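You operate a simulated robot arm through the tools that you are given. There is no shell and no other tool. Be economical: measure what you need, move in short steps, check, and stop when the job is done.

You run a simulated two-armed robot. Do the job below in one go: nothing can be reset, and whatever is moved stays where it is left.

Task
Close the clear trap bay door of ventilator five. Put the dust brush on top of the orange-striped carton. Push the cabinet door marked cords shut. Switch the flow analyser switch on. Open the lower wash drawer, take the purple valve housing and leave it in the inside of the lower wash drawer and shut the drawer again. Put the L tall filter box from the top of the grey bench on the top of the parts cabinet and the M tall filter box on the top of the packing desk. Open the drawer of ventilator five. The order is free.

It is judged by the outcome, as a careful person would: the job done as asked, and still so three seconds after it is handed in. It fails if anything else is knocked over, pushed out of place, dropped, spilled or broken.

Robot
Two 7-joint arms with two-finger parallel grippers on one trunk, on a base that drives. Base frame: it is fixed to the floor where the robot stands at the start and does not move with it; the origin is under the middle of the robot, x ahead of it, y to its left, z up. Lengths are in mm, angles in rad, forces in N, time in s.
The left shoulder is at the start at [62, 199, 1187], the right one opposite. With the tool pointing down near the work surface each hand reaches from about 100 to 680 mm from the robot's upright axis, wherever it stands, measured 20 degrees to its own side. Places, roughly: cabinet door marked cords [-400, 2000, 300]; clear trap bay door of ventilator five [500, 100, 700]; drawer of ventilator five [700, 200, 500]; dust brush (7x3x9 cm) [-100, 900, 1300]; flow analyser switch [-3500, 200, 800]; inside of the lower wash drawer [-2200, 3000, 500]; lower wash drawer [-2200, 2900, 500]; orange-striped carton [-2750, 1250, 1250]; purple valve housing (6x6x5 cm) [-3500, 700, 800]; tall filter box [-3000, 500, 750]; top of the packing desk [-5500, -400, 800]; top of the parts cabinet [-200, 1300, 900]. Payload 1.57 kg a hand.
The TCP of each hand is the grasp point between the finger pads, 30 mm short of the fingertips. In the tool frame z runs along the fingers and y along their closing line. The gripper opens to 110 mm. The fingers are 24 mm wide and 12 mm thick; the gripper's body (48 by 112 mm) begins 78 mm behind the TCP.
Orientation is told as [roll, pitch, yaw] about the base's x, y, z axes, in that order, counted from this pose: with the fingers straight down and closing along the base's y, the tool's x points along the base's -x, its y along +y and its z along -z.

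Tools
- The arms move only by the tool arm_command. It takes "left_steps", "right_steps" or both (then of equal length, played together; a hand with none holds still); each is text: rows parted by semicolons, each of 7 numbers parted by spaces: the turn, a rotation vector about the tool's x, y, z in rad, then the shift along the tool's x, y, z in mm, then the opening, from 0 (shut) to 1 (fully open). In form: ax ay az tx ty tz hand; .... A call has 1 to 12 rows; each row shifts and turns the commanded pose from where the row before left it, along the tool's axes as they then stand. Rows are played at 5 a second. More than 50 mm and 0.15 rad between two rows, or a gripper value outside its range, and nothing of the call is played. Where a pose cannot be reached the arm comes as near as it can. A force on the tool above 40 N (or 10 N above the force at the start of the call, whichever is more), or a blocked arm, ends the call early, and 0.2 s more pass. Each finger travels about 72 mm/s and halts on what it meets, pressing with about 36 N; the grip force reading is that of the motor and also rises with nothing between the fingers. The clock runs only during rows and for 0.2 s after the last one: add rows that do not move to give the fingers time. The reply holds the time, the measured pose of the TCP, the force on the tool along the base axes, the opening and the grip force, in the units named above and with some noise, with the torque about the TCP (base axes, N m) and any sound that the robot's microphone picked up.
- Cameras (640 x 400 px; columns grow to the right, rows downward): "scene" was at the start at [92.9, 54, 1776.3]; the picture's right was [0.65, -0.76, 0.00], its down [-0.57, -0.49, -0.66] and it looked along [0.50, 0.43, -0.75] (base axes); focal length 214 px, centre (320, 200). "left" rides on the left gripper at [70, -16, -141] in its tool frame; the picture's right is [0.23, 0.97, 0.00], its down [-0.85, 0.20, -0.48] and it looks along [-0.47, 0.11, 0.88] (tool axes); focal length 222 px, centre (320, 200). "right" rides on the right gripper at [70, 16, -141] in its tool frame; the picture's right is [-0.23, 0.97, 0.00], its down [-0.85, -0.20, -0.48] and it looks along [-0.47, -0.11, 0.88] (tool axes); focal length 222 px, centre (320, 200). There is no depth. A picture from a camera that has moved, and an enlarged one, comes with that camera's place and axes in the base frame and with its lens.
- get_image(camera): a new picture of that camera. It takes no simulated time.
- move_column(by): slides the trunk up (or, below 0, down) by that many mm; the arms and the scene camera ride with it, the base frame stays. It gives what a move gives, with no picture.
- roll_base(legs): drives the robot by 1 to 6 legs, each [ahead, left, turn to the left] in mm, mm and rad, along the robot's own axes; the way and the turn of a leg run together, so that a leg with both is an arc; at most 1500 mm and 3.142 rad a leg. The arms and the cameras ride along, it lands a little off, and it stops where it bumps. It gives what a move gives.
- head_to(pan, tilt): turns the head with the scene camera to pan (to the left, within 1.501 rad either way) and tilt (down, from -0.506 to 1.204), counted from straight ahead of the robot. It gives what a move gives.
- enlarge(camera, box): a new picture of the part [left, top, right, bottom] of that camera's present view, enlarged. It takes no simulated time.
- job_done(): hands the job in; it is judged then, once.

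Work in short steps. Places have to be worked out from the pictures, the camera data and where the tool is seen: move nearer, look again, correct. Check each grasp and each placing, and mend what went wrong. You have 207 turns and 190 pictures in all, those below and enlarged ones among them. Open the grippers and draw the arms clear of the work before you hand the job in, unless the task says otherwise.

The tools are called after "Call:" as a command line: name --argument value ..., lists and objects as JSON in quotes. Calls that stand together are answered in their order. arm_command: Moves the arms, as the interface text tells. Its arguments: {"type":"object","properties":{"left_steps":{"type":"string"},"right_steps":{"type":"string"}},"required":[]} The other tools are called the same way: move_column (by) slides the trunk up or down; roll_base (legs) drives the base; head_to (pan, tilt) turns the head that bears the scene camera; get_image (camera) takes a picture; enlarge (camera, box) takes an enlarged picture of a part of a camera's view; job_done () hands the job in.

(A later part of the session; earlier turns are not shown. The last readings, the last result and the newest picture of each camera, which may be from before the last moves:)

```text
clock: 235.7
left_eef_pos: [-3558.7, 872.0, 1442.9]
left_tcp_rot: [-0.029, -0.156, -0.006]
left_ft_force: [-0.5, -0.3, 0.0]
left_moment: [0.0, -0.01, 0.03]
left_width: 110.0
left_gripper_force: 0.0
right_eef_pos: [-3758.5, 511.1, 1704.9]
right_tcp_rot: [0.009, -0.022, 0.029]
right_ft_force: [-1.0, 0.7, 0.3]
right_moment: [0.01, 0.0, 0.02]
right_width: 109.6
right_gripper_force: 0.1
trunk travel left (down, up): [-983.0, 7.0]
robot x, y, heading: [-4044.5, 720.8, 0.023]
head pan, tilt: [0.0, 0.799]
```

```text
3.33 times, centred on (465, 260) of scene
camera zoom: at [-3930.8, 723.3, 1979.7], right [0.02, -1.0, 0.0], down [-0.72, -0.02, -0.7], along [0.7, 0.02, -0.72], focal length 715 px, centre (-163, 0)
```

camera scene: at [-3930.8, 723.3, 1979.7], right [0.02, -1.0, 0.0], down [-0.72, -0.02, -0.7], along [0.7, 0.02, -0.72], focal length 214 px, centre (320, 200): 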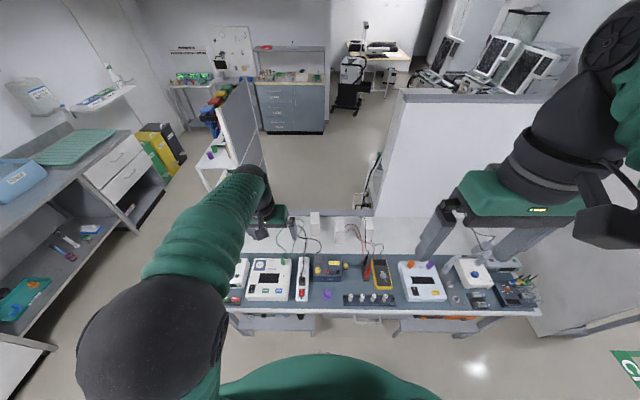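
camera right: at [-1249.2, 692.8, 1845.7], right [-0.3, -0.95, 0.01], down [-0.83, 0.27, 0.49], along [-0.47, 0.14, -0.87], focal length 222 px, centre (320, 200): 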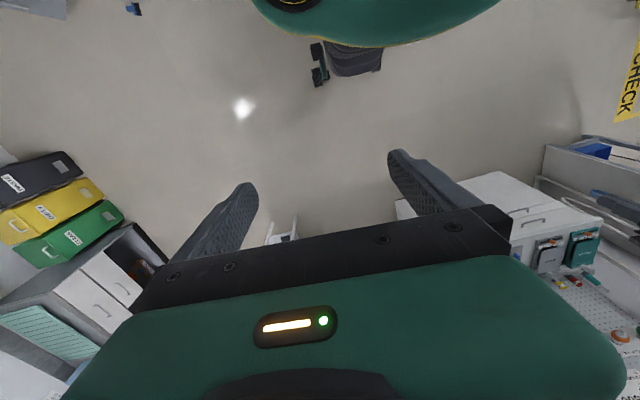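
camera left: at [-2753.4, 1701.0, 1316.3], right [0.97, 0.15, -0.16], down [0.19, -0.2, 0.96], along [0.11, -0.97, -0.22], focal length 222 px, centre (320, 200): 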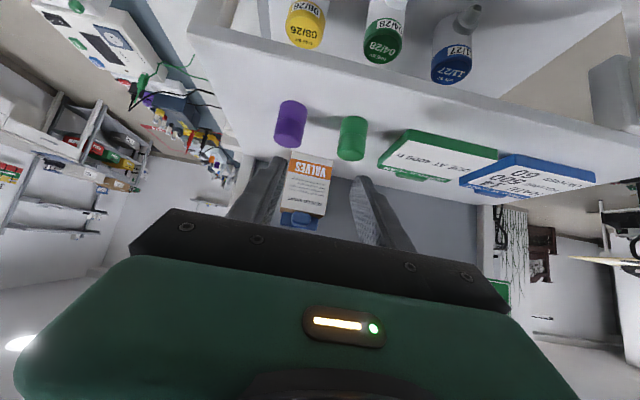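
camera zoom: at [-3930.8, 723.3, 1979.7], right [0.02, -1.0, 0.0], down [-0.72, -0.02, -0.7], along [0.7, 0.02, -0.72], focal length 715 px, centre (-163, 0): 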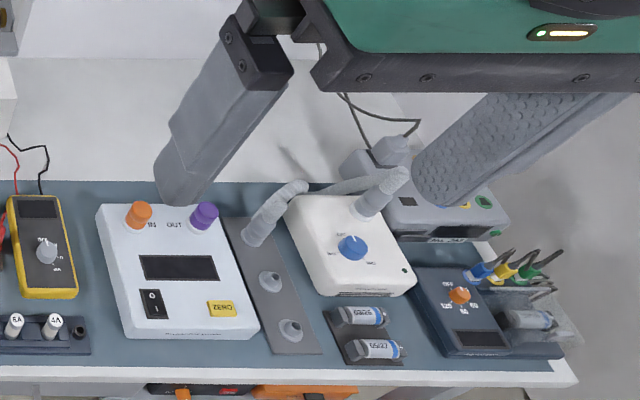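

Found: purple housing ≈(-3503,696), flow-analyser switch ≈(-3470,233), three filter boxes at the back (to be taken from the other side). I move the base right 330 and lower the trunk.

Call:
roll_base --legs '[[0, -330, 0]]'

Call:
move_column --by -330

Call:
arm_command --right_steps "0 0 0 -40 -20 0 0.5;0 0 0 -40 -20 0 0;0 0 0 -40 0 20 0;0 0 0 -40 0 25 0;0 0 0 -40 0 25 0;0 0 0 -40 0 25 0;0 0 0 -20 0 40 0;0 0 0 0 0 45 0;0 0 0 0 0 0 0"

Call:
get_image --camera "right"

```text
clock: 237.9
left_eef_pos: [-3552.0, 559.6, 1441.6]
left_tcp_rot: [-0.038, -0.158, -0.002]
left_ft_force: [-0.1, 0.6, -0.2]
left_moment: [-0.03, 0.0, 0.01]
left_width: 110.0
left_gripper_force: 0.1
right_eef_pos: [-3751.4, 201.9, 1706.8]
right_tcp_rot: [0.002, -0.021, 0.03]
right_ft_force: [-1.0, 0.6, -0.1]
right_moment: [0.04, 0.02, 0.06]
right_width: 110.2
right_gripper_force: 0.1
trunk travel left (down, up): [-983.0, 7.0]
robot x, y, heading: [-4039.8, 394.0, 0.022]
head pan, tilt: [0.0, 0.799]
```

```text
clock: 241.1
left_eef_pos: [-3552.2, 548.7, 1114.8]
left_tcp_rot: [-0.034, -0.16, -0.003]
left_ft_force: [0.2, -1.2, 0.0]
left_moment: [0.02, 0.04, -0.01]
left_width: 110.0
left_gripper_force: 0.0
right_eef_pos: [-3751.4, 188.7, 1376.0]
right_tcp_rot: [0.009, -0.019, 0.03]
right_ft_force: [-0.2, -0.1, -0.4]
right_moment: [-0.01, 0.03, -0.03]
right_width: 110.0
right_gripper_force: 0.0
trunk travel left (down, up): [-653.0, 337.0]
robot x, y, heading: [-4034.6, 395.6, 0.023]
head pan, tilt: [0.0, 0.799]
```

```text
clock: 243.1
left_eef_pos: [-3551.4, 549.6, 1113.0]
left_tcp_rot: [-0.031, -0.157, -0.005]
left_ft_force: [-0.1, -0.7, 0.2]
left_moment: [0.0, 0.02, 0.0]
left_width: 110.3
left_gripper_force: 0.0
right_eef_pos: [-3484.4, 158.9, 1199.8]
right_tcp_rot: [0.007, -0.02, 0.027]
right_ft_force: [0.7, 0.1, -0.6]
right_moment: [0.03, 0.0, -0.01]
right_width: 0.0
right_gripper_force: 21.1
trunk travel left (down, up): [-653.0, 337.0]
robot x, y, heading: [-4038.2, 396.6, 0.026]
head pan, tilt: [0.0, 0.799]
```

```text
72 pictures are left
camera right: at [-3558.4, 172.8, 1340.4], right [0.2, 0.98, 0.01], down [0.85, -0.18, 0.49], along [0.49, -0.09, -0.87], focal length 222 px, centre (320, 200)
```

right: 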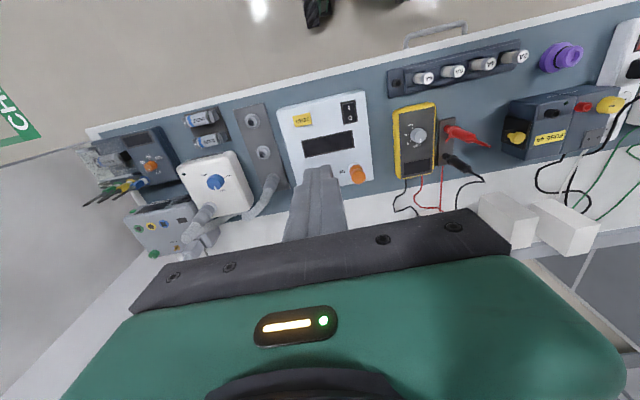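

Call:
enlarge --camera "right" --box '[270, 80, 390, 200]'

```text
3.33 times, centred on (330, 140) of right
camera zoom: at [-3558.4, 172.8, 1340.4], right [0.2, 0.98, 0.01], down [0.85, -0.18, 0.49], along [0.49, -0.09, -0.87], focal length 740 px, centre (287, 400)
```

zoom: 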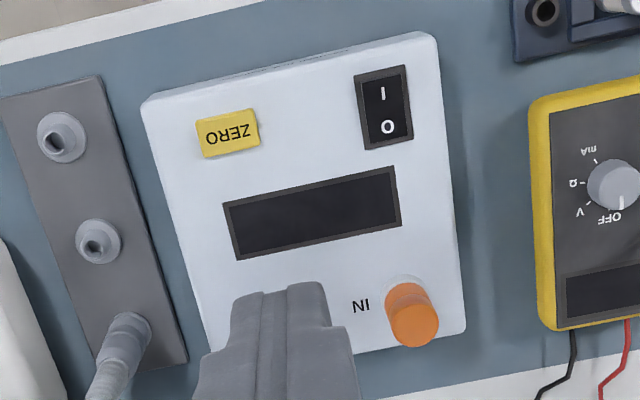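

Switch "I" half (near side) is at ≈(-3486,225). I move above it and descend most of the way.

Call:
arm_command --right_steps "0 0 0 2 33 0 0;0 0 0 2 33 0 0;0 0 0 0 0 45 0;0 0 0 0 0 45 0;0 0 0 0 0 45 0;0 0 0 0 0 45 0;0 0 0 0 0 45 0;0 0 0 0 0 40 0;0 0 0 0 0 0 0"

Call:
get_image --camera "right"

```text
clock: 245.1
left_eef_pos: [-3552.4, 551.7, 1113.2]
left_tcp_rot: [-0.032, -0.159, -0.001]
left_ft_force: [-0.4, 0.6, 0.5]
left_moment: [0.02, -0.01, 0.02]
left_width: 109.9
left_gripper_force: 0.1
right_eef_pos: [-3488.5, 226.1, 937.4]
right_tcp_rot: [0.007, -0.018, 0.03]
right_ft_force: [0.7, 0.2, -0.2]
right_moment: [-0.01, -0.05, -0.02]
right_width: 0.0
right_gripper_force: 21.4
trunk travel left (down, up): [-653.0, 337.0]
robot x, y, heading: [-4039.1, 397.0, 0.027]
head pan, tilt: [0.0, 0.799]
```

```text
70 pictures are left
camera right: at [-3561.5, 239.7, 1077.4], right [0.2, 0.98, 0.01], down [0.85, -0.18, 0.49], along [0.49, -0.09, -0.87], focal length 222 px, centre (320, 200)
```

right: 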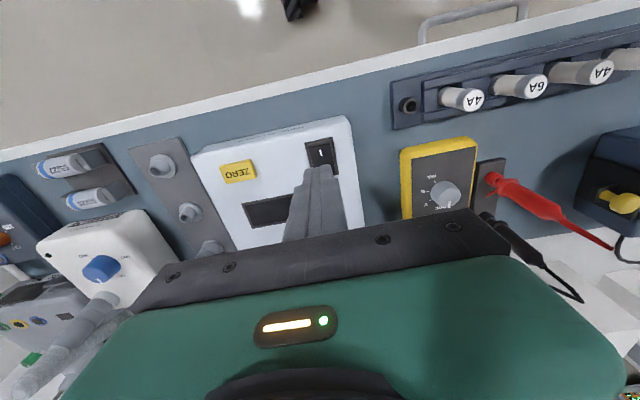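

Aligned with "I". Descend gently until pressed.

Call:
arm_command --right_steps "0 0 0 0 0 25 0;0 0 0 0 0 10 0;0 0 0 0 0 6 0;0 0 0 0 0 5 0;0 0 0 0 0 5 0;0 0 0 0 0 5 0;0 0 0 0 0 5 0;0 0 0 0 0 5 0;0 0 0 0 0 5 0;0 0 0 0 0 5 0"

```text
clock: 247.3
left_eef_pos: [-3551.6, 550.6, 1113.5]
left_tcp_rot: [-0.032, -0.158, -0.004]
left_ft_force: [0.1, -0.8, -0.1]
left_moment: [-0.01, -0.01, -0.02]
left_width: 110.0
left_gripper_force: 0.0
right_eef_pos: [-3488.5, 229.1, 860.6]
right_tcp_rot: [0.007, -0.021, 0.03]
right_ft_force: [0.3, 0.0, -0.8]
right_moment: [0.0, 0.01, -0.01]
right_width: 0.0
right_gripper_force: 21.5
trunk travel left (down, up): [-653.0, 337.0]
robot x, y, heading: [-4038.9, 399.2, 0.025]
head pan, tilt: [0.0, 0.799]
```

No contact yet (tip z≈831). Continue down.

Call:
arm_command --right_steps "0 0 0 0 0 4 0;0 0 0 0 0 4 0;0 0 0 0 0 4 0;0 0 0 0 0 4 0;0 0 0 0 0 4 0;0 0 0 0 0 4 0;0 0 0 0 0 4 0;0 0 0 0 0 4 0"

Call:
get_image --camera "right"

```text
clock: 248.3
left_eef_pos: [-3555.6, 551.1, 1117.5]
left_tcp_rot: [-0.04, -0.166, -0.004]
left_ft_force: [0.3, -0.9, -1.1]
left_moment: [0.02, 0.01, 0.01]
left_width: 109.7
left_gripper_force: 0.1
right_eef_pos: [-3488.8, 228.6, 852.2]
right_tcp_rot: [0.007, -0.028, 0.03]
right_ft_force: [-15.6, -1.1, 28.8]
right_moment: [-0.04, 0.11, 0.05]
right_width: 0.0
right_gripper_force: 21.0
trunk travel left (down, up): [-653.0, 337.0]
robot x, y, heading: [-4037.1, 396.2, 0.025]
head pan, tilt: [0.0, 0.799]
stopped in row 4 (right hand): the force on the tool passed its limit at 45 N (the readings are from after the stop); the commanded pose is now the measured one
```

```text
69 pictures are left
camera right: at [-3561.5, 241.8, 992.5], right [0.2, 0.98, 0.01], down [0.85, -0.18, 0.5], along [0.49, -0.09, -0.86], focal length 222 px, centre (320, 200)
```

right: 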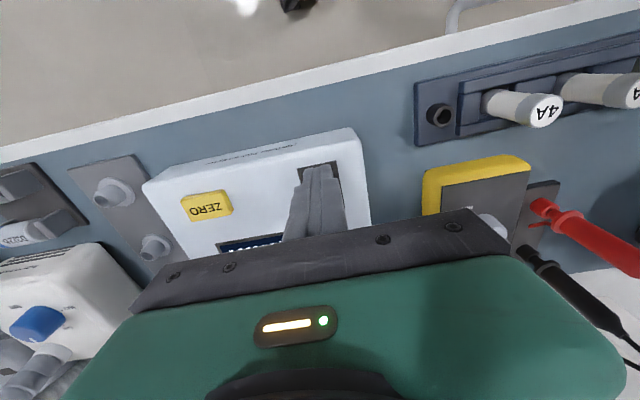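

Pressed; the display seems lit. I raise the hand and verify.

Call:
arm_command --right_steps "0 0 0 0 0 -30 0;0 0 0 0 0 -45 0;0 0 0 30 -30 -20 0;0 0 0 35 -30 0 0;0 0 0 35 -30 0 0"

Call:
enlarge --camera "right" --box '[230, 80, 480, 230]'

```text
clock: 249.5
left_eef_pos: [-3553.3, 546.4, 1115.4]
left_tcp_rot: [-0.035, -0.162, -0.006]
left_ft_force: [0.2, -0.3, 0.6]
left_moment: [0.02, -0.02, 0.01]
left_width: 110.1
left_gripper_force: 0.0
right_eef_pos: [-3585.4, 132.7, 941.9]
right_tcp_rot: [0.01, -0.028, 0.031]
right_ft_force: [-0.8, -0.5, 1.4]
right_moment: [0.03, -0.01, -0.01]
right_width: 0.2
right_gripper_force: 21.0
trunk travel left (down, up): [-653.0, 337.0]
robot x, y, heading: [-4037.1, 396.5, 0.017]
head pan, tilt: [0.0, 0.799]
```

```text
2.56 times, centred on (355, 155) of right
camera zoom: at [-3659.4, 145.1, 1082.2], right [0.2, 0.98, 0.01], down [0.85, -0.18, 0.5], along [0.49, -0.09, -0.87], focal length 569 px, centre (230, 315)
```

zoom: 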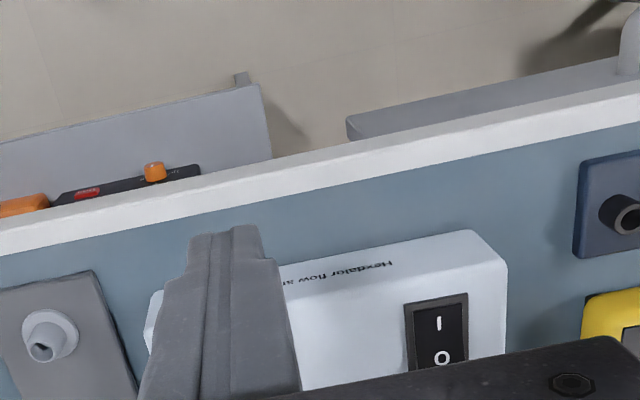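

Now the purple housing with the left hand: level it and move above (-3503,696); and check the scene.

Call:
arm_command --left_steps "-0.03 0.12 0 0 30 0 1;0 0.04 0 -20 40 0 1;0 0 0 -20 40 0 1;0 0 0 -10 40 0 1;0 0 0 0 0 0 1"

Call:
get_image --camera "left"

Call:
get_image --camera "scene"

```text
clock: 250.7
left_eef_pos: [-3610.6, 666.3, 1142.3]
left_tcp_rot: [-0.005, -0.001, -0.009]
left_ft_force: [0.2, -1.1, 0.3]
left_moment: [0.02, 0.0, 0.0]
left_width: 109.7
left_gripper_force: 0.0
left hand out of reach, approached as far as the arm can: row 1, 2, 3, 4
right_eef_pos: [-3583.8, 133.8, 942.0]
right_tcp_rot: [0.006, -0.027, 0.029]
right_ft_force: [1.0, -0.3, 0.0]
right_moment: [0.02, -0.02, -0.03]
right_width: 0.2
right_gripper_force: 21.1
trunk travel left (down, up): [-653.0, 337.0]
robot x, y, heading: [-4034.6, 394.6, 0.023]
head pan, tilt: [0.0, 0.799]
```

```text
67 pictures are left
camera left: at [-3679.6, 652.4, 1282.3], right [-0.22, 0.98, -0.01], down [0.86, 0.2, 0.48], along [0.47, 0.1, -0.88], focal length 222 px, centre (320, 200)
```

left: 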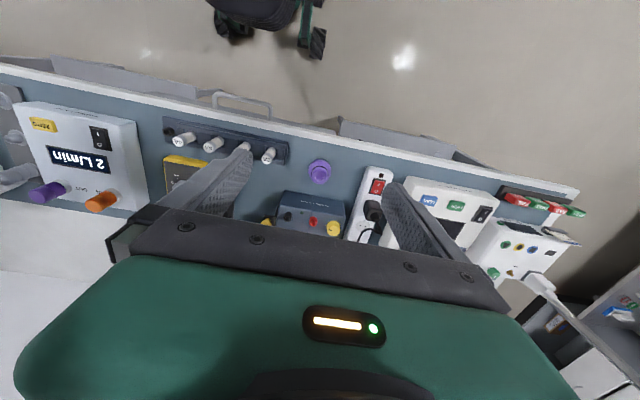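

```text
66 pictures are left
camera scene: at [-3922.7, 398.6, 1649.6], right [0.02, -1.0, 0.0], down [-0.72, -0.02, -0.7], along [0.7, 0.02, -0.72], focal length 214 px, centre (320, 200)
```

scene: 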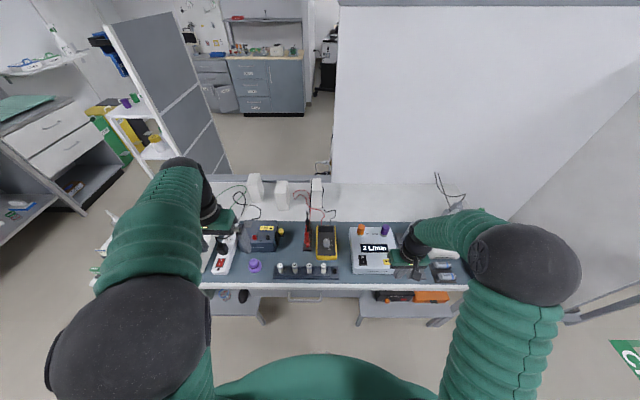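

The analyser shows "2 L/min" – on. Purple housing ≈(-3504,686); I move the left hand over it.

Call:
arm_command --left_steps "0 0 0 -35 7 20 1;0 0 0 -35 7 20 1;0 0 0 -35 7 20 1;0 0 0 0 0 40 1;0 0 0 0 0 40 1;0 0 0 0 0 0 1"

Call:
get_image --camera "left"

```text
clock: 252.1
left_eef_pos: [-3632.3, 635.7, 1055.2]
left_tcp_rot: [-0.006, -0.004, -0.007]
left_ft_force: [-0.2, 0.9, 0.8]
left_moment: [-0.04, 0.0, 0.0]
left_width: 110.1
left_gripper_force: 0.0
left hand out of reach, approached as far as the arm can: row 1, 2, 3, 4, 5
right_eef_pos: [-3581.7, 134.3, 942.0]
right_tcp_rot: [0.007, -0.026, 0.03]
right_ft_force: [0.3, -0.1, -0.3]
right_moment: [0.01, 0.0, 0.01]
right_width: 0.1
right_gripper_force: 20.9
trunk travel left (down, up): [-653.0, 337.0]
robot x, y, heading: [-4037.9, 396.9, 0.021]
head pan, tilt: [0.0, 0.799]
```

```text
65 pictures are left
camera left: at [-3701.0, 621.5, 1195.1], right [-0.22, 0.98, -0.01], down [0.85, 0.2, 0.48], along [0.47, 0.1, -0.88], focal length 222 px, centre (320, 200)
```

left: 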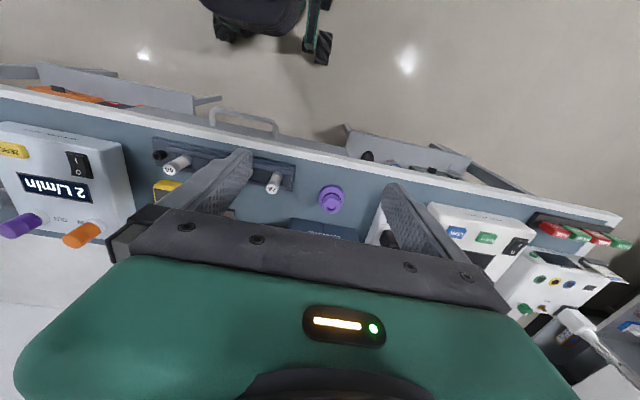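

The left arm appears stuck in a poor elbow posture. I try moving it out to its starting-like posture (wide and high).

Call:
arm_command --left_steps "0 0 0 10 30 -35 1;0 0 0 0 30 -35 1;0 0 0 0 30 -35 1;0 0 0 0 30 -35 1;0 0 0 0 30 -35 1;0 0 0 0 30 -35 1;0 0 0 0 20 -40 1;0 0 0 0 0 0 1"

Call:
get_image --camera "scene"

```text
clock: 253.9
left_eef_pos: [-3659.8, 744.4, 1267.5]
left_tcp_rot: [-0.005, -0.002, -0.007]
left_ft_force: [0.0, -0.2, 0.1]
left_moment: [0.0, 0.01, -0.02]
left_width: 109.9
left_gripper_force: 0.1
left hand out of reach, approached as far as the arm can: row 4, 5, 6, 7
right_eef_pos: [-3583.7, 134.5, 942.5]
right_tcp_rot: [0.007, -0.026, 0.029]
right_ft_force: [0.3, -0.4, -0.2]
right_moment: [-0.02, -0.01, 0.0]
right_width: 0.3
right_gripper_force: 21.6
trunk travel left (down, up): [-653.0, 337.0]
robot x, y, heading: [-4038.7, 398.4, 0.021]
head pan, tilt: [0.0, 0.799]
```

```text
64 pictures are left
camera scene: at [-3923.3, 398.1, 1649.6], right [0.02, -1.0, 0.0], down [-0.72, -0.02, -0.7], along [0.7, 0.02, -0.72], focal length 214 px, centre (320, 200)
```

scene: 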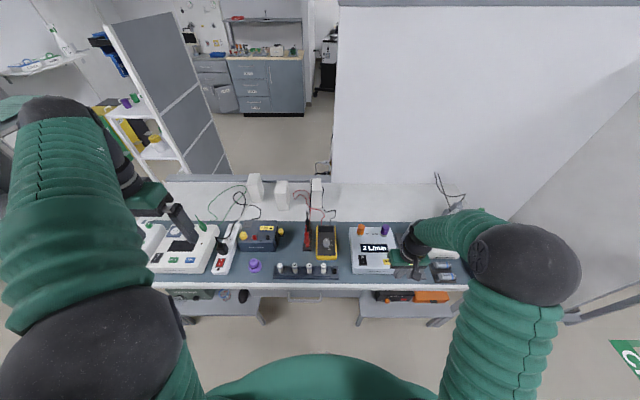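

I try a yawed left hand (any yaw suits a round part) toward the purple housing.

Call:
arm_command --left_steps "0 0 -0.14 0 0 0 1;0 0 -0.14 0 0 0 1;0 0 -0.14 0 0 0 1;0 0 -0.14 0 0 0 1;0 0 -0.14 0 0 0 1;0 0 -0.14 0 0 0 1;0 0 0 -30 0 30 1;0 0 0 -30 0 30 1;0 0 0 -30 0 30 1"

```text
clock: 255.9
left_eef_pos: [-3718.8, 806.0, 1177.2]
left_tcp_rot: [-0.008, 0.0, 0.83]
left_ft_force: [0.0, 0.3, 1.1]
left_moment: [0.03, 0.04, -0.01]
left_width: 109.8
left_gripper_force: 0.1
left hand out of reach, approached as far as the arm can: row 5, 6, 7, 8, 9
right_eef_pos: [-3583.9, 135.2, 943.6]
right_tcp_rot: [0.004, -0.028, 0.031]
right_ft_force: [0.3, -0.6, 0.0]
right_moment: [0.0, -0.01, -0.02]
right_width: 0.0
right_gripper_force: 21.0
trunk travel left (down, up): [-653.0, 337.0]
robot x, y, heading: [-4040.1, 398.5, 0.023]
head pan, tilt: [0.0, 0.799]
```

Worse that way; I rotate the other way (yaw → about -0.8) and retry.

Call:
arm_command --left_steps "0 0 0.14 0 0 0 1;0 0 0.14 0 0 0 1;0 0 0.14 0 0 0 1;0 0 0.14 0 0 0 1;0 0 0.14 0 0 0 1;0 0 0.14 0 0 0 1;0 0 0.14 0 0 0 1;0 0 0.14 0 0 0 1;0 0 0.14 0 0 0 1;0 0 0.14 0 0 0 1;0 0 0.14 0 0 0 1;0 0 0.14 0 0 0 1"

Call:
arm_command --left_steps "0 0 0 -25 -35 10 1;0 0 0 -25 -35 10 1;0 0 0 -25 -35 10 1;0 0 0 -25 -20 30 1;0 0 0 -25 0 30 1"

```text
clock: 258.5
left_eef_pos: [-3717.9, 805.7, 1176.0]
left_tcp_rot: [-0.003, -0.005, -0.849]
left_ft_force: [-0.2, -0.3, -0.3]
left_moment: [0.01, 0.03, 0.0]
left_width: 110.0
left_gripper_force: 0.1
right_eef_pos: [-3584.1, 135.2, 942.1]
right_tcp_rot: [0.005, -0.026, 0.029]
right_ft_force: [-0.4, -0.6, -0.4]
right_moment: [0.02, 0.0, 0.0]
right_width: 0.0
right_gripper_force: 21.5
trunk travel left (down, up): [-653.0, 337.0]
robot x, y, heading: [-4034.9, 401.3, 0.026]
head pan, tilt: [0.0, 0.799]
```

```text
clock: 259.7
left_eef_pos: [-3697.9, 638.6, 1069.8]
left_tcp_rot: [-0.001, 0.002, -0.849]
left_ft_force: [0.8, 0.9, -0.5]
left_moment: [0.03, -0.01, 0.01]
left_width: 109.9
left_gripper_force: 0.0
left hand out of reach, approached as far as the arm can: row 2, 3
right_eef_pos: [-3582.8, 133.3, 939.7]
right_tcp_rot: [0.007, -0.023, 0.029]
right_ft_force: [0.3, 0.1, -0.2]
right_moment: [0.03, 0.03, 0.04]
right_width: 0.0
right_gripper_force: 21.4
trunk travel left (down, up): [-653.0, 337.0]
robot x, y, heading: [-4040.1, 398.0, 0.023]
head pan, tilt: [0.0, 0.799]
```

Call:
arm_command --left_steps "0 0 0 -18.6 35.3 24 1;0 0 0 -18.6 35.3 24 1;0 0 0 -18.6 35.3 24 1;0 0 0 -18.6 35.3 20 1;0 0 0 -18.6 35.3 10 1;0 0 0 0 0 0 1"

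Call:
get_image --camera "left"

```text
clock: 261.1
left_eef_pos: [-3636.4, 637.2, 1050.6]
left_tcp_rot: [-0.001, -0.005, -0.848]
left_ft_force: [-0.8, 0.9, -0.8]
left_moment: [-0.03, 0.01, -0.02]
left_width: 109.7
left_gripper_force: 0.0
left hand out of reach, approached as far as the arm can: row 2, 3, 4, 5
right_eef_pos: [-3584.2, 133.7, 941.9]
right_tcp_rot: [0.007, -0.027, 0.029]
right_ft_force: [0.2, -0.4, -1.1]
right_moment: [-0.01, 0.05, -0.02]
right_width: 0.2
right_gripper_force: 21.0
trunk travel left (down, up): [-653.0, 337.0]
robot x, y, heading: [-4034.6, 395.5, 0.021]
head pan, tilt: [0.0, 0.799]
```

```text
63 pictures are left
camera left: at [-3693.5, 679.1, 1190.7], right [0.58, 0.81, 0.0], down [0.71, -0.51, 0.48], along [0.39, -0.28, -0.88], focal length 222 px, centre (320, 200)
```

left: 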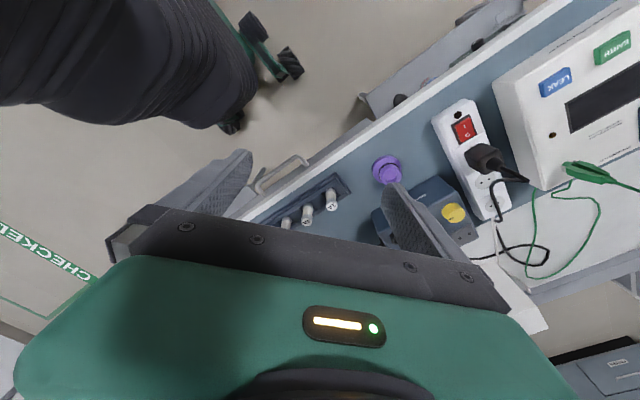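

The left arm reaches only ~400 mm ahead in this posture, so I use the right arm for the housing. I raise it and shift the base left 390.

Call:
arm_command --right_steps "0 0 0 0 0 -45 0.5;0 0 0 0 0 -45 1;0 0 0 0 0 -45 1" --left_steps "0 0 0 0 0 -40 1;0 0 0 0 0 -40 1;0 0 0 0 0 -40 1"

Call:
roll_base --legs '[[0, 390, 0]]'

Call:
arm_command --right_steps "0 0 0 -40 25 0 1;0 0 0 -20 40 0 1;0 0 0 -20 40 0 1;0 0 0 0 40 20 1;0 0 0 0 15 40 1;0 0 0 0 0 0 1"

Call:
get_image --camera "right"

```text
clock: 261.9
left_eef_pos: [-3635.0, 647.4, 1174.5]
left_tcp_rot: [-0.015, -0.032, -0.829]
left_ft_force: [0.0, 0.4, 0.2]
left_moment: [-0.01, -0.02, 0.03]
left_width: 110.3
left_gripper_force: 0.0
right_eef_pos: [-3587.1, 133.3, 1076.4]
right_tcp_rot: [0.005, -0.026, 0.029]
right_ft_force: [0.6, 0.5, -1.1]
right_moment: [0.0, -0.02, 0.02]
right_width: 106.9
right_gripper_force: 0.0
trunk travel left (down, up): [-653.0, 337.0]
robot x, y, heading: [-4035.9, 392.3, 0.026]
head pan, tilt: [0.0, 0.799]
```

```text
clock: 264.4
left_eef_pos: [-3642.9, 1029.3, 1172.6]
left_tcp_rot: [-0.015, -0.032, -0.849]
left_ft_force: [0.6, -0.1, 0.0]
left_moment: [0.04, -0.02, 0.0]
left_width: 109.9
left_gripper_force: 0.1
right_eef_pos: [-3595.1, 523.7, 1075.0]
right_tcp_rot: [0.01, -0.026, 0.03]
right_ft_force: [0.1, -0.2, -0.7]
right_moment: [0.05, 0.03, -0.03]
right_width: 110.0
right_gripper_force: 0.0
trunk travel left (down, up): [-653.0, 337.0]
robot x, y, heading: [-4047.3, 791.7, 0.023]
head pan, tilt: [0.0, 0.799]
```

```text
clock: 265.8
left_eef_pos: [-3645.1, 1034.0, 1172.3]
left_tcp_rot: [-0.018, -0.039, -0.847]
left_ft_force: [-0.4, -0.1, 0.3]
left_moment: [0.02, -0.01, -0.01]
left_width: 110.3
left_gripper_force: 0.0
right_eef_pos: [-3518.5, 689.8, 1019.3]
right_tcp_rot: [0.004, -0.03, 0.03]
right_ft_force: [-0.1, -0.1, 0.3]
right_moment: [-0.02, -0.01, 0.01]
right_width: 110.0
right_gripper_force: 0.0
trunk travel left (down, up): [-653.0, 337.0]
robot x, y, heading: [-4046.6, 791.5, 0.024]
head pan, tilt: [0.0, 0.799]
```

```text
62 pictures are left
camera right: at [-3593.2, 704.1, 1159.3], right [0.2, 0.98, 0.01], down [0.85, -0.18, 0.5], along [0.49, -0.09, -0.87], focal length 222 px, centre (320, 200)
```

right: 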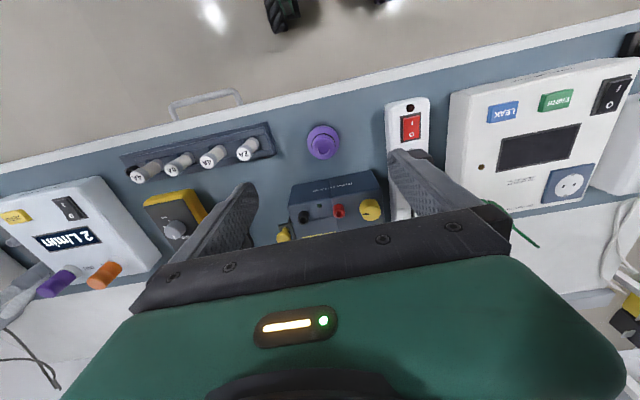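

Purple housing at (-3505,693). Descend to grip height in two stages.

Call:
arm_command --right_steps "0 0 0 -13 3 40 0.8;0 0 0 0 0 45 0.8;0 0 0 0 0 40 0.8;0 0 0 0 0 0 0.8"

Call:
get_image --camera "right"

```text
clock: 266.8
left_eef_pos: [-3642.5, 1034.2, 1173.1]
left_tcp_rot: [-0.017, -0.038, -0.849]
left_ft_force: [0.2, 0.6, -0.4]
left_moment: [0.0, 0.01, 0.0]
left_width: 109.8
left_gripper_force: 0.0
right_eef_pos: [-3505.4, 694.6, 893.6]
right_tcp_rot: [0.005, -0.029, 0.029]
right_ft_force: [-0.4, 0.4, -0.1]
right_moment: [-0.01, 0.02, 0.02]
right_width: 88.1
right_gripper_force: 0.1
trunk travel left (down, up): [-653.0, 337.0]
robot x, y, heading: [-4048.2, 789.0, 0.021]
head pan, tilt: [0.0, 0.799]
```

```text
61 pictures are left
camera right: at [-3578.7, 707.5, 1033.5], right [0.2, 0.98, 0.01], down [0.85, -0.18, 0.5], along [0.49, -0.09, -0.87], focal length 222 px, centre (320, 200)
```

right: 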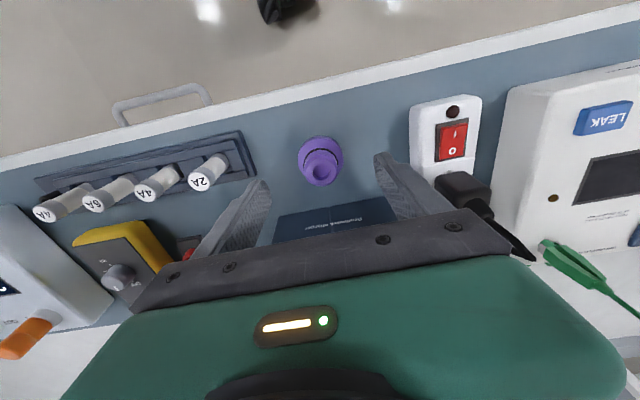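

Centered. Descend 65 mm and close.

Call:
arm_command --right_steps "0 0 0 0 0 35 0.8;0 0 0 0 0 30 0.8;0 0 0 0 0 0 0.6;0 0 0 0 0 0 0.4;0 0 0 0 0 0 0.2;0 0 0 0 0 0 0;0 0 0 0 0 0 0;0 0 0 0 0 0 0"

Call:
get_image --camera "right"

```text
clock: 268.6
left_eef_pos: [-3643.6, 1034.2, 1172.9]
left_tcp_rot: [-0.018, -0.039, -0.848]
left_ft_force: [0.4, -0.5, -0.7]
left_moment: [-0.02, 0.0, -0.02]
left_width: 110.1
left_gripper_force: 0.0
right_eef_pos: [-3502.0, 695.2, 828.9]
right_tcp_rot: [0.007, -0.026, 0.03]
right_ft_force: [0.0, -0.9, 1.1]
right_moment: [-0.01, -0.06, 0.03]
right_width: 32.0
right_gripper_force: 35.1
trunk travel left (down, up): [-653.0, 337.0]
robot x, y, heading: [-4046.0, 789.7, 0.024]
head pan, tilt: [0.0, 0.799]
```

```text
60 pictures are left
camera right: at [-3575.6, 708.3, 969.2], right [0.2, 0.98, 0.01], down [0.85, -0.18, 0.5], along [0.49, -0.09, -0.87], focal length 222 px, centre (320, 200)
```

right: 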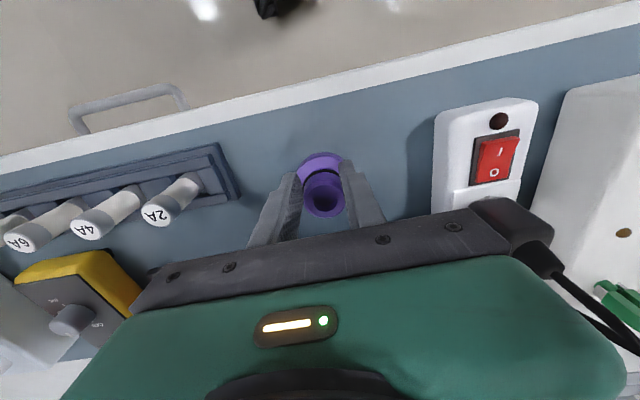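

Gripped around the neck (32 mm) above its flange. Lift and draw in.

Call:
arm_command --right_steps "0 0 0 0 0 -30 0;0 0 0 0 0 -45 0;0 0 0 0 0 -45 0;0 0 0 0 0 -45 0;0 0 0 0 0 -45 0;0 0 0 40 0 -20 0;0 0 0 40 0 -20 0;0 0 0 40 -10 0 0;0 0 0 40 -15 0 0;0 0 0 40 -15 0 0;0 0 0 0 0 0 0"

Call:
roll_base --legs '[[-60, 350, 0], [0, 350, 0], [0, 350, 0], [0, 350, 0]]'

Call:
head_to --pan 0.9 --tilt 0.6

Call:
get_image --camera "scene"

```text
clock: 270.9
left_eef_pos: [-3642.9, 1033.7, 1174.0]
left_tcp_rot: [-0.02, -0.04, -0.85]
left_ft_force: [0.3, -0.4, -0.6]
left_moment: [0.0, 0.0, 0.01]
left_width: 109.9
left_gripper_force: 0.0
right_eef_pos: [-3707.1, 646.8, 1072.8]
right_tcp_rot: [0.006, -0.027, 0.03]
right_ft_force: [0.0, -0.5, -1.5]
right_moment: [-0.03, 0.02, -0.02]
right_width: 31.4
right_gripper_force: 36.0
trunk travel left (down, up): [-653.0, 337.0]
robot x, y, heading: [-4049.5, 790.4, 0.02]
head pan, tilt: [0.0, 0.799]
```

```text
clock: 278.9
left_eef_pos: [-3732.3, 2438.8, 1174.2]
left_tcp_rot: [-0.016, -0.035, -0.854]
left_ft_force: [-0.5, -0.1, 0.4]
left_moment: [0.04, 0.04, 0.03]
left_width: 110.0
left_gripper_force: 0.0
right_eef_pos: [-3796.6, 2054.3, 1073.3]
right_tcp_rot: [0.009, -0.026, 0.029]
right_ft_force: [0.3, -0.4, -1.0]
right_moment: [0.03, 0.0, 0.01]
right_width: 30.8
right_gripper_force: 35.9
trunk travel left (down, up): [-653.0, 337.0]
robot x, y, heading: [-4135.4, 2199.2, 0.023]
head pan, tilt: [0.0, 0.799]
```

```text
clock: 280.1
left_eef_pos: [-3732.6, 2444.4, 1173.6]
left_tcp_rot: [-0.019, -0.04, -0.853]
left_ft_force: [-0.2, 0.2, 0.2]
left_moment: [0.03, -0.01, -0.02]
left_width: 110.0
left_gripper_force: 0.0
right_eef_pos: [-3799.2, 2059.8, 1072.2]
right_tcp_rot: [0.003, -0.029, 0.029]
right_ft_force: [0.0, -0.6, -0.5]
right_moment: [0.01, 0.03, -0.04]
right_width: 30.6
right_gripper_force: 35.7
trunk travel left (down, up): [-653.0, 337.0]
robot x, y, heading: [-4133.4, 2203.2, 0.025]
head pan, tilt: [0.901, 0.6]
```

```text
59 pictures are left
camera scene: at [-4049.0, 2273.3, 1666.5], right [0.8, -0.6, 0.0], down [-0.34, -0.45, -0.82], along [0.5, 0.66, -0.57], focal length 214 px, centre (320, 200)
```

scene: 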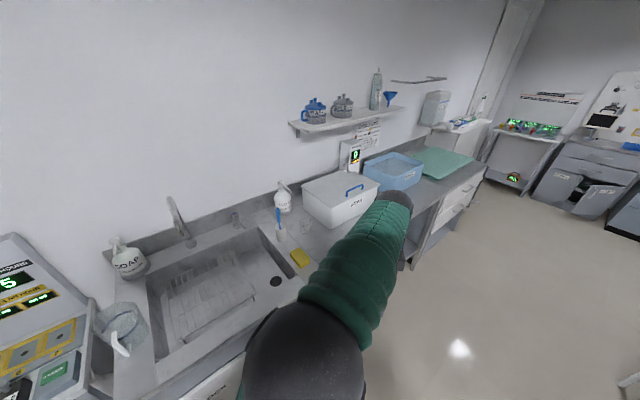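

Purple part still held. I drive along the wash counter to x≈-2250 and turn to face its drawers.

Call:
roll_base --legs '[[375, 0, 0], [375, 0, 0], [375, 0, 0], [375, 0, 0], [375, 0, 0]]'

Call:
roll_base --legs '[[0, 0, 0.4], [0, 0, 0.4], [0, 0, 0.4], [0, 0, 0.35]]'

Call:
head_to --pan 0 --tilt 0.7

Call:
get_image --camera "scene"

```text
clock: 290.4
left_eef_pos: [-1866.6, 2478.7, 1172.2]
left_tcp_rot: [-0.018, -0.039, -0.86]
left_ft_force: [-0.3, 1.2, -0.7]
left_moment: [-0.04, 0.0, -0.01]
left_width: 109.9
left_gripper_force: 0.1
right_eef_pos: [-1931.6, 2095.8, 1074.0]
right_tcp_rot: [0.006, -0.028, 0.027]
right_ft_force: [0.3, -0.5, -0.1]
right_moment: [0.02, 0.02, 0.01]
right_width: 0.0
right_gripper_force: 21.6
trunk travel left (down, up): [-653.0, 337.0]
robot x, y, heading: [-2271.0, 2241.7, 0.022]
head pan, tilt: [0.901, 0.6]
```

```text
clock: 295.5
left_eef_pos: [-2497.6, 2648.7, 1172.7]
left_tcp_rot: [-0.019, -0.04, 0.686]
left_ft_force: [0.2, -0.1, 0.0]
left_moment: [0.01, 0.01, 0.0]
left_width: 110.1
left_gripper_force: 0.1
right_eef_pos: [-2115.8, 2573.2, 1074.6]
right_tcp_rot: [0.006, -0.026, 1.57]
right_ft_force: [-0.5, -0.6, 1.5]
right_moment: [0.02, 0.0, 0.02]
right_width: 0.0
right_gripper_force: 20.9
trunk travel left (down, up): [-653.0, 337.0]
robot x, y, heading: [-2265.7, 2236.9, 1.56]
head pan, tilt: [0.901, 0.6]
```

```text
clock: 296.7
left_eef_pos: [-2498.0, 2648.1, 1173.1]
left_tcp_rot: [-0.019, -0.04, 0.687]
left_ft_force: [0.3, 0.3, -0.4]
left_moment: [0.0, 0.02, 0.0]
left_width: 110.1
left_gripper_force: 0.0
right_eef_pos: [-2116.7, 2572.5, 1074.1]
right_tcp_rot: [0.006, -0.029, 1.572]
right_ft_force: [0.5, -0.3, -0.7]
right_moment: [-0.02, 0.01, 0.02]
right_width: 0.0
right_gripper_force: 21.3
trunk travel left (down, up): [-653.0, 337.0]
robot x, y, heading: [-2269.7, 2237.3, 1.567]
head pan, tilt: [0.0, 0.7]
```

```text
58 pictures are left
camera scene: at [-2266.5, 2356.2, 1657.9], right [1.0, -0.01, 0.0], down [0.0, -0.65, -0.76], along [0.0, 0.76, -0.65], focal length 214 px, centre (320, 200)
```

scene: 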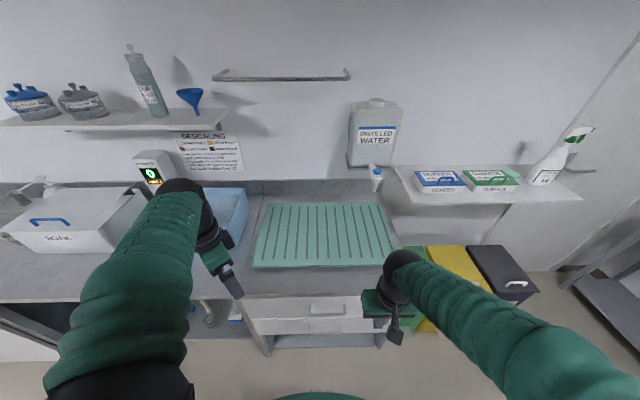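

The purple part slipped out on the way too (tapered neck). I look along the path for it.

Call:
head_to --pan 1.5 --tilt 0.6

Call:
get_image --camera "scene"

Call:
head_to --pan -1.3 --tilt 0.8

Call:
get_image --camera "scene"

```text
clock: 298.3
left_eef_pos: [-2498.3, 2648.5, 1172.1]
left_tcp_rot: [-0.019, -0.04, 0.686]
left_ft_force: [-0.5, -0.1, 0.1]
left_moment: [-0.01, 0.02, 0.03]
left_width: 110.0
left_gripper_force: 0.0
right_eef_pos: [-2116.6, 2571.7, 1072.9]
right_tcp_rot: [0.005, -0.028, 1.57]
right_ft_force: [-0.2, 0.2, -0.6]
right_moment: [-0.02, -0.01, -0.01]
right_width: 0.0
right_gripper_force: 21.2
trunk travel left (down, up): [-653.0, 337.0]
robot x, y, heading: [-2268.8, 2239.1, 1.556]
head pan, tilt: [1.499, 0.6]
```

```text
57 pictures are left
camera scene: at [-2355.3, 2278.2, 1666.6], right [0.08, 1.0, 0.0], down [0.56, -0.05, -0.82], along [-0.82, 0.06, -0.57], focal length 214 px, centre (320, 200)
```

scene: 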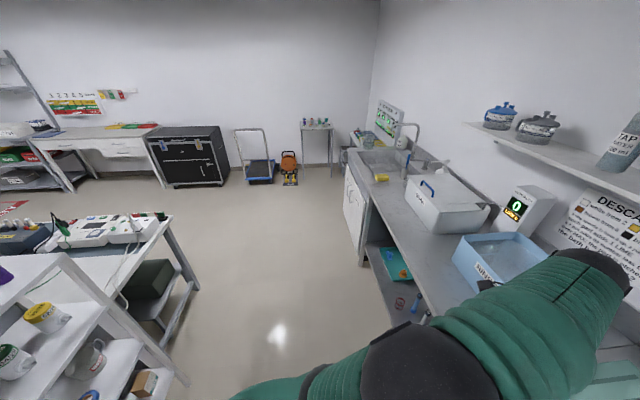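

```text
clock: 300.7
left_eef_pos: [-2498.5, 2647.5, 1173.9]
left_tcp_rot: [-0.019, -0.041, 0.687]
left_ft_force: [0.1, -0.1, -1.1]
left_moment: [-0.01, 0.01, -0.01]
left_width: 109.9
left_gripper_force: 0.0
right_eef_pos: [-2117.4, 2571.3, 1072.5]
right_tcp_rot: [0.005, -0.027, 1.57]
right_ft_force: [0.3, 0.6, 0.0]
right_moment: [-0.01, -0.02, 0.02]
right_width: 0.0
right_gripper_force: 21.2
trunk travel left (down, up): [-653.0, 337.0]
robot x, y, heading: [-2273.0, 2239.9, 1.56]
head pan, tilt: [-1.3, 0.799]
```

```text
56 pictures are left
camera scene: at [-2189.2, 2292.2, 1649.7], right [0.26, -0.97, 0.0], down [-0.69, -0.19, -0.7], along [0.67, 0.18, -0.72], focal length 214 px, centre (320, 200)
```

scene: 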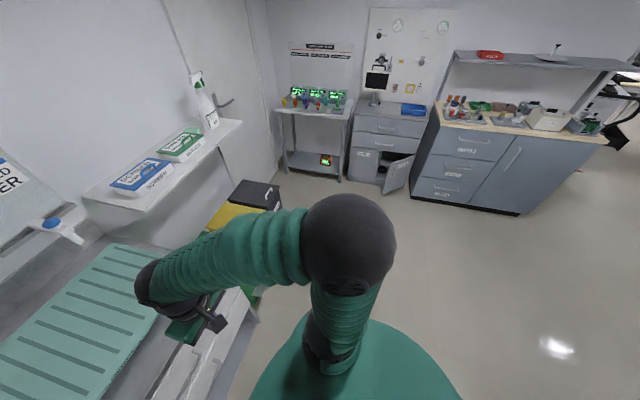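

Call:
head_to --pan 1.5 --tilt 1.15

Call:
get_image --camera "scene"

```text
clock: 303.2
left_eef_pos: [-2498.5, 2648.6, 1172.7]
left_tcp_rot: [-0.018, -0.039, 0.686]
left_ft_force: [-0.5, -0.4, -0.6]
left_moment: [0.02, 0.02, 0.0]
left_width: 110.1
left_gripper_force: 0.1
right_eef_pos: [-2116.6, 2571.3, 1074.0]
right_tcp_rot: [0.006, -0.029, 1.571]
right_ft_force: [0.2, -0.2, -0.3]
right_moment: [-0.01, 0.0, -0.03]
right_width: 0.0
right_gripper_force: 21.2
trunk travel left (down, up): [-653.0, 337.0]
robot x, y, heading: [-2268.4, 2242.1, 1.564]
head pan, tilt: [1.499, 1.15]
```

```text
55 pictures are left
camera scene: at [-2326.6, 2275.9, 1624.9], right [0.08, 1.0, 0.0], down [0.91, -0.07, -0.41], along [-0.41, 0.03, -0.91], focal length 214 px, centre (320, 200)
```

scene: 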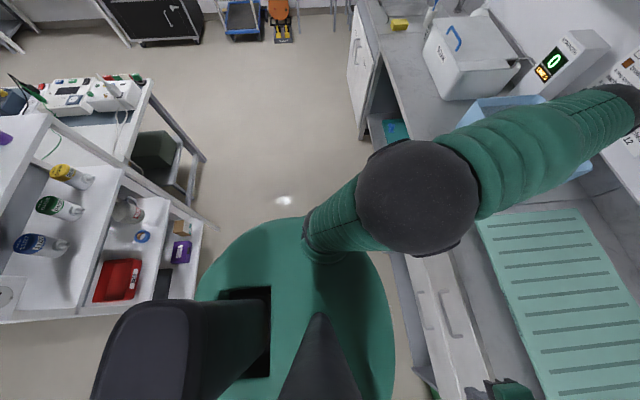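

Not on the visible floor; it must be on the side behind me. I turn back to face +x and look to the right.

Call:
roll_base --legs '[[0, 0, -1.55]]'

Call:
head_to --pan -1.3 --tilt 0.9

Call:
get_image --camera "scene"

Call:
get_image --camera "right"

```text
clock: 307.4
left_eef_pos: [-1860.7, 2472.5, 1173.0]
left_tcp_rot: [-0.02, -0.04, -0.879]
left_ft_force: [-0.3, -0.4, 0.3]
left_moment: [-0.01, 0.0, 0.0]
left_width: 110.0
left_gripper_force: 0.2
right_eef_pos: [-1934.1, 2089.7, 1072.5]
right_tcp_rot: [0.005, -0.029, 0.007]
right_ft_force: [0.0, -0.3, -0.1]
right_moment: [-0.02, 0.01, -0.02]
right_width: 0.0
right_gripper_force: 21.5
trunk travel left (down, up): [-653.0, 337.0]
robot x, y, heading: [-2271.3, 2236.6, -0.0]
head pan, tilt: [1.499, 1.15]
```

```text
clock: 309.9
left_eef_pos: [-1860.1, 2470.9, 1173.4]
left_tcp_rot: [-0.019, -0.038, -0.876]
left_ft_force: [-0.6, 0.2, 0.0]
left_moment: [0.0, 0.0, -0.01]
left_width: 110.2
left_gripper_force: 0.1
right_eef_pos: [-1934.3, 2089.0, 1072.6]
right_tcp_rot: [0.004, -0.028, 0.008]
right_ft_force: [-0.7, 0.3, 0.7]
right_moment: [-0.04, 0.0, 0.01]
right_width: 0.1
right_gripper_force: 21.3
trunk travel left (down, up): [-653.0, 337.0]
robot x, y, heading: [-2270.5, 2236.1, -0.006]
head pan, tilt: [-1.3, 0.901]
```

```text
54 pictures are left
camera scene: at [-2215.1, 2166.2, 1641.8], right [-0.96, -0.27, 0.0], down [-0.21, 0.76, -0.62], along [0.16, -0.6, -0.78], focal length 214 px, centre (320, 200)
```

scene: 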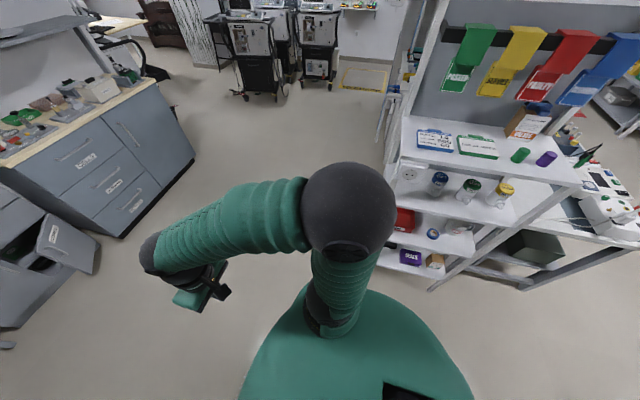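

```text
53 pictures are left
camera right: at [-2007.8, 2104.0, 1213.0], right [0.22, 0.98, 0.01], down [0.84, -0.2, 0.5], along [0.49, -0.1, -0.87], focal length 222 px, centre (320, 200)
```

right: 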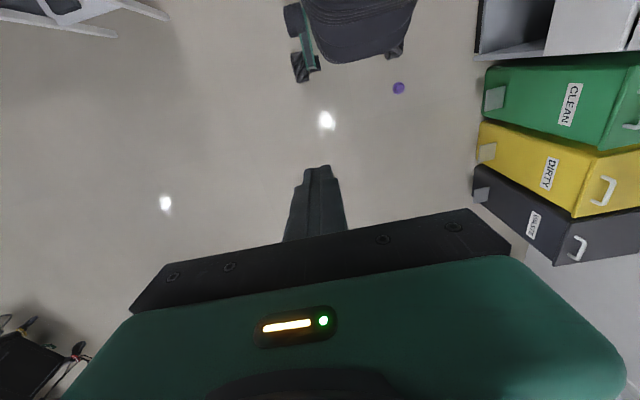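

Found the purple part on the floor at ≈(-1860,2472). I move to (-2000,1990) and face +y so my right arm can pick it up.

Call:
roll_base --legs '[[271, -246, 0], [0, 0, 1.57]]'

Call:
move_column --by -400

Call:
get_image --camera "right"

```text
clock: 316.1
left_eef_pos: [-2234.4, 2395.0, 1172.5]
left_tcp_rot: [-0.019, -0.04, 0.71]
left_ft_force: [-0.4, 0.0, 0.1]
left_moment: [0.01, -0.02, 0.0]
left_width: 109.8
left_gripper_force: 0.1
right_eef_pos: [-1850.1, 2328.2, 1073.3]
right_tcp_rot: [0.007, -0.026, 1.595]
right_ft_force: [0.0, 1.1, -0.2]
right_moment: [-0.02, 0.01, -0.01]
right_width: 0.1
right_gripper_force: 21.9
trunk travel left (down, up): [-653.0, 337.0]
robot x, y, heading: [-1994.4, 1990.7, 1.585]
head pan, tilt: [-1.3, 0.901]
```

```text
clock: 319.9
left_eef_pos: [-2235.7, 2393.4, 780.3]
left_tcp_rot: [-0.063, -0.143, 0.715]
left_ft_force: [0.4, -0.2, -0.2]
left_moment: [0.02, 0.0, 0.02]
left_width: 109.9
left_gripper_force: 0.1
right_eef_pos: [-1850.0, 2326.7, 673.2]
right_tcp_rot: [0.005, -0.029, 1.596]
right_ft_force: [0.3, -0.6, -0.1]
right_moment: [-0.02, 0.0, -0.02]
right_width: 0.2
right_gripper_force: 21.9
trunk travel left (down, up): [-253.0, 737.0]
robot x, y, heading: [-1993.0, 1991.6, 1.588]
head pan, tilt: [-1.3, 0.901]
```

```text
52 pictures are left
camera right: at [-1863.9, 2252.8, 812.6], right [-0.98, 0.2, 0.01], down [0.18, 0.85, 0.5], along [0.09, 0.49, -0.87], focal length 222 px, centre (320, 200)
```

right: 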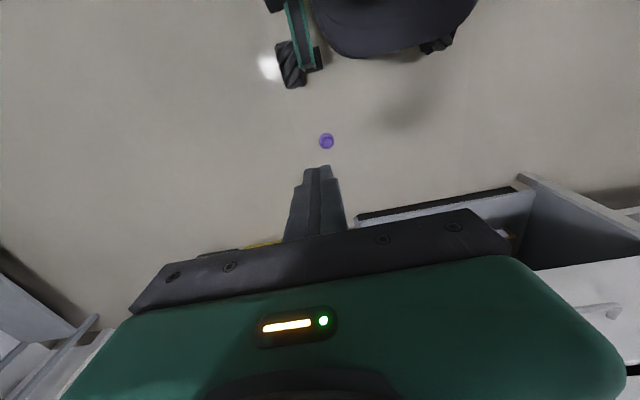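

It stands upright at ≈(-1852,2460). I move the hand over it and lower.

Call:
arm_command --right_steps "0 0 0 -44 0 0 0.5;0 0 0 -44 0 0 1;0 0 0 -44 0 20 1;0 0 0 0 0 40 1;0 0 0 0 0 40 1;0 0 0 0 0 0 1"

Call:
move_column --by -245

Call:
arm_command --right_steps "0 0 0 0 0 40 1;0 0 0 0 0 40 1;0 0 0 0 0 40 1;0 0 0 0 0 40 1;0 0 0 0 0 0 1"

Call:
get_image --camera "right"

```text
clock: 321.3
left_eef_pos: [-2237.3, 2393.8, 778.4]
left_tcp_rot: [-0.064, -0.141, 0.713]
left_ft_force: [0.2, 0.0, 0.2]
left_moment: [-0.02, -0.02, 0.02]
left_width: 110.1
left_gripper_force: 0.0
right_eef_pos: [-1852.4, 2462.9, 574.8]
right_tcp_rot: [0.006, -0.029, 1.596]
right_ft_force: [0.1, 0.0, 0.9]
right_moment: [0.03, 0.01, 0.02]
right_width: 110.0
right_gripper_force: 0.1
trunk travel left (down, up): [-253.0, 737.0]
robot x, y, heading: [-1994.2, 1990.3, 1.587]
head pan, tilt: [-1.3, 0.901]
```

```text
clock: 323.9
left_eef_pos: [-2236.4, 2393.3, 535.9]
left_tcp_rot: [-0.062, -0.144, 0.715]
left_ft_force: [-0.1, -0.4, 0.0]
left_moment: [-0.01, -0.03, 0.05]
left_width: 110.0
left_gripper_force: 0.1
right_eef_pos: [-1853.0, 2462.7, 330.6]
right_tcp_rot: [0.006, -0.026, 1.596]
right_ft_force: [-0.1, 0.3, -0.2]
right_moment: [0.02, 0.01, 0.01]
right_width: 110.3
right_gripper_force: 0.1
trunk travel left (down, up): [-8.0, 982.0]
robot x, y, heading: [-1992.5, 1991.2, 1.586]
head pan, tilt: [-1.3, 0.901]
```

```text
clock: 325.1
left_eef_pos: [-2237.0, 2393.1, 534.0]
left_tcp_rot: [-0.065, -0.141, 0.716]
left_ft_force: [-0.3, -0.9, 0.1]
left_moment: [0.01, 0.03, 0.03]
left_width: 110.0
left_gripper_force: 0.1
right_eef_pos: [-1853.7, 2464.2, 168.6]
right_tcp_rot: [0.007, -0.029, 1.595]
right_ft_force: [-0.5, 0.5, -0.3]
right_moment: [-0.03, -0.01, 0.03]
right_width: 110.2
right_gripper_force: 0.0
trunk travel left (down, up): [-8.0, 982.0]
robot x, y, heading: [-1993.5, 1988.9, 1.59]
head pan, tilt: [-1.3, 0.901]
```

```text
51 pictures are left
camera right: at [-1866.7, 2390.9, 308.8], right [-0.98, 0.2, 0.01], down [0.18, 0.85, 0.5], along [0.09, 0.49, -0.86], focal length 222 px, centre (320, 200)
```

right: 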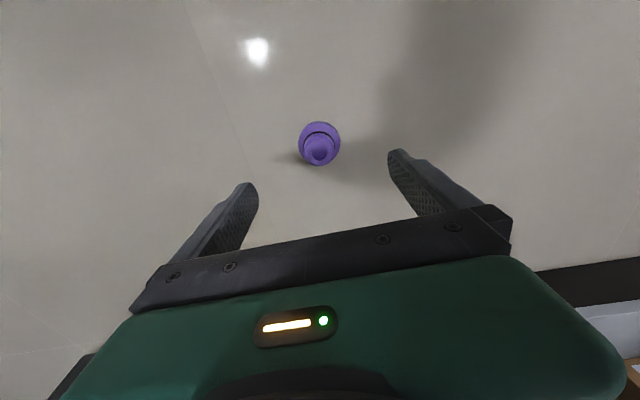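

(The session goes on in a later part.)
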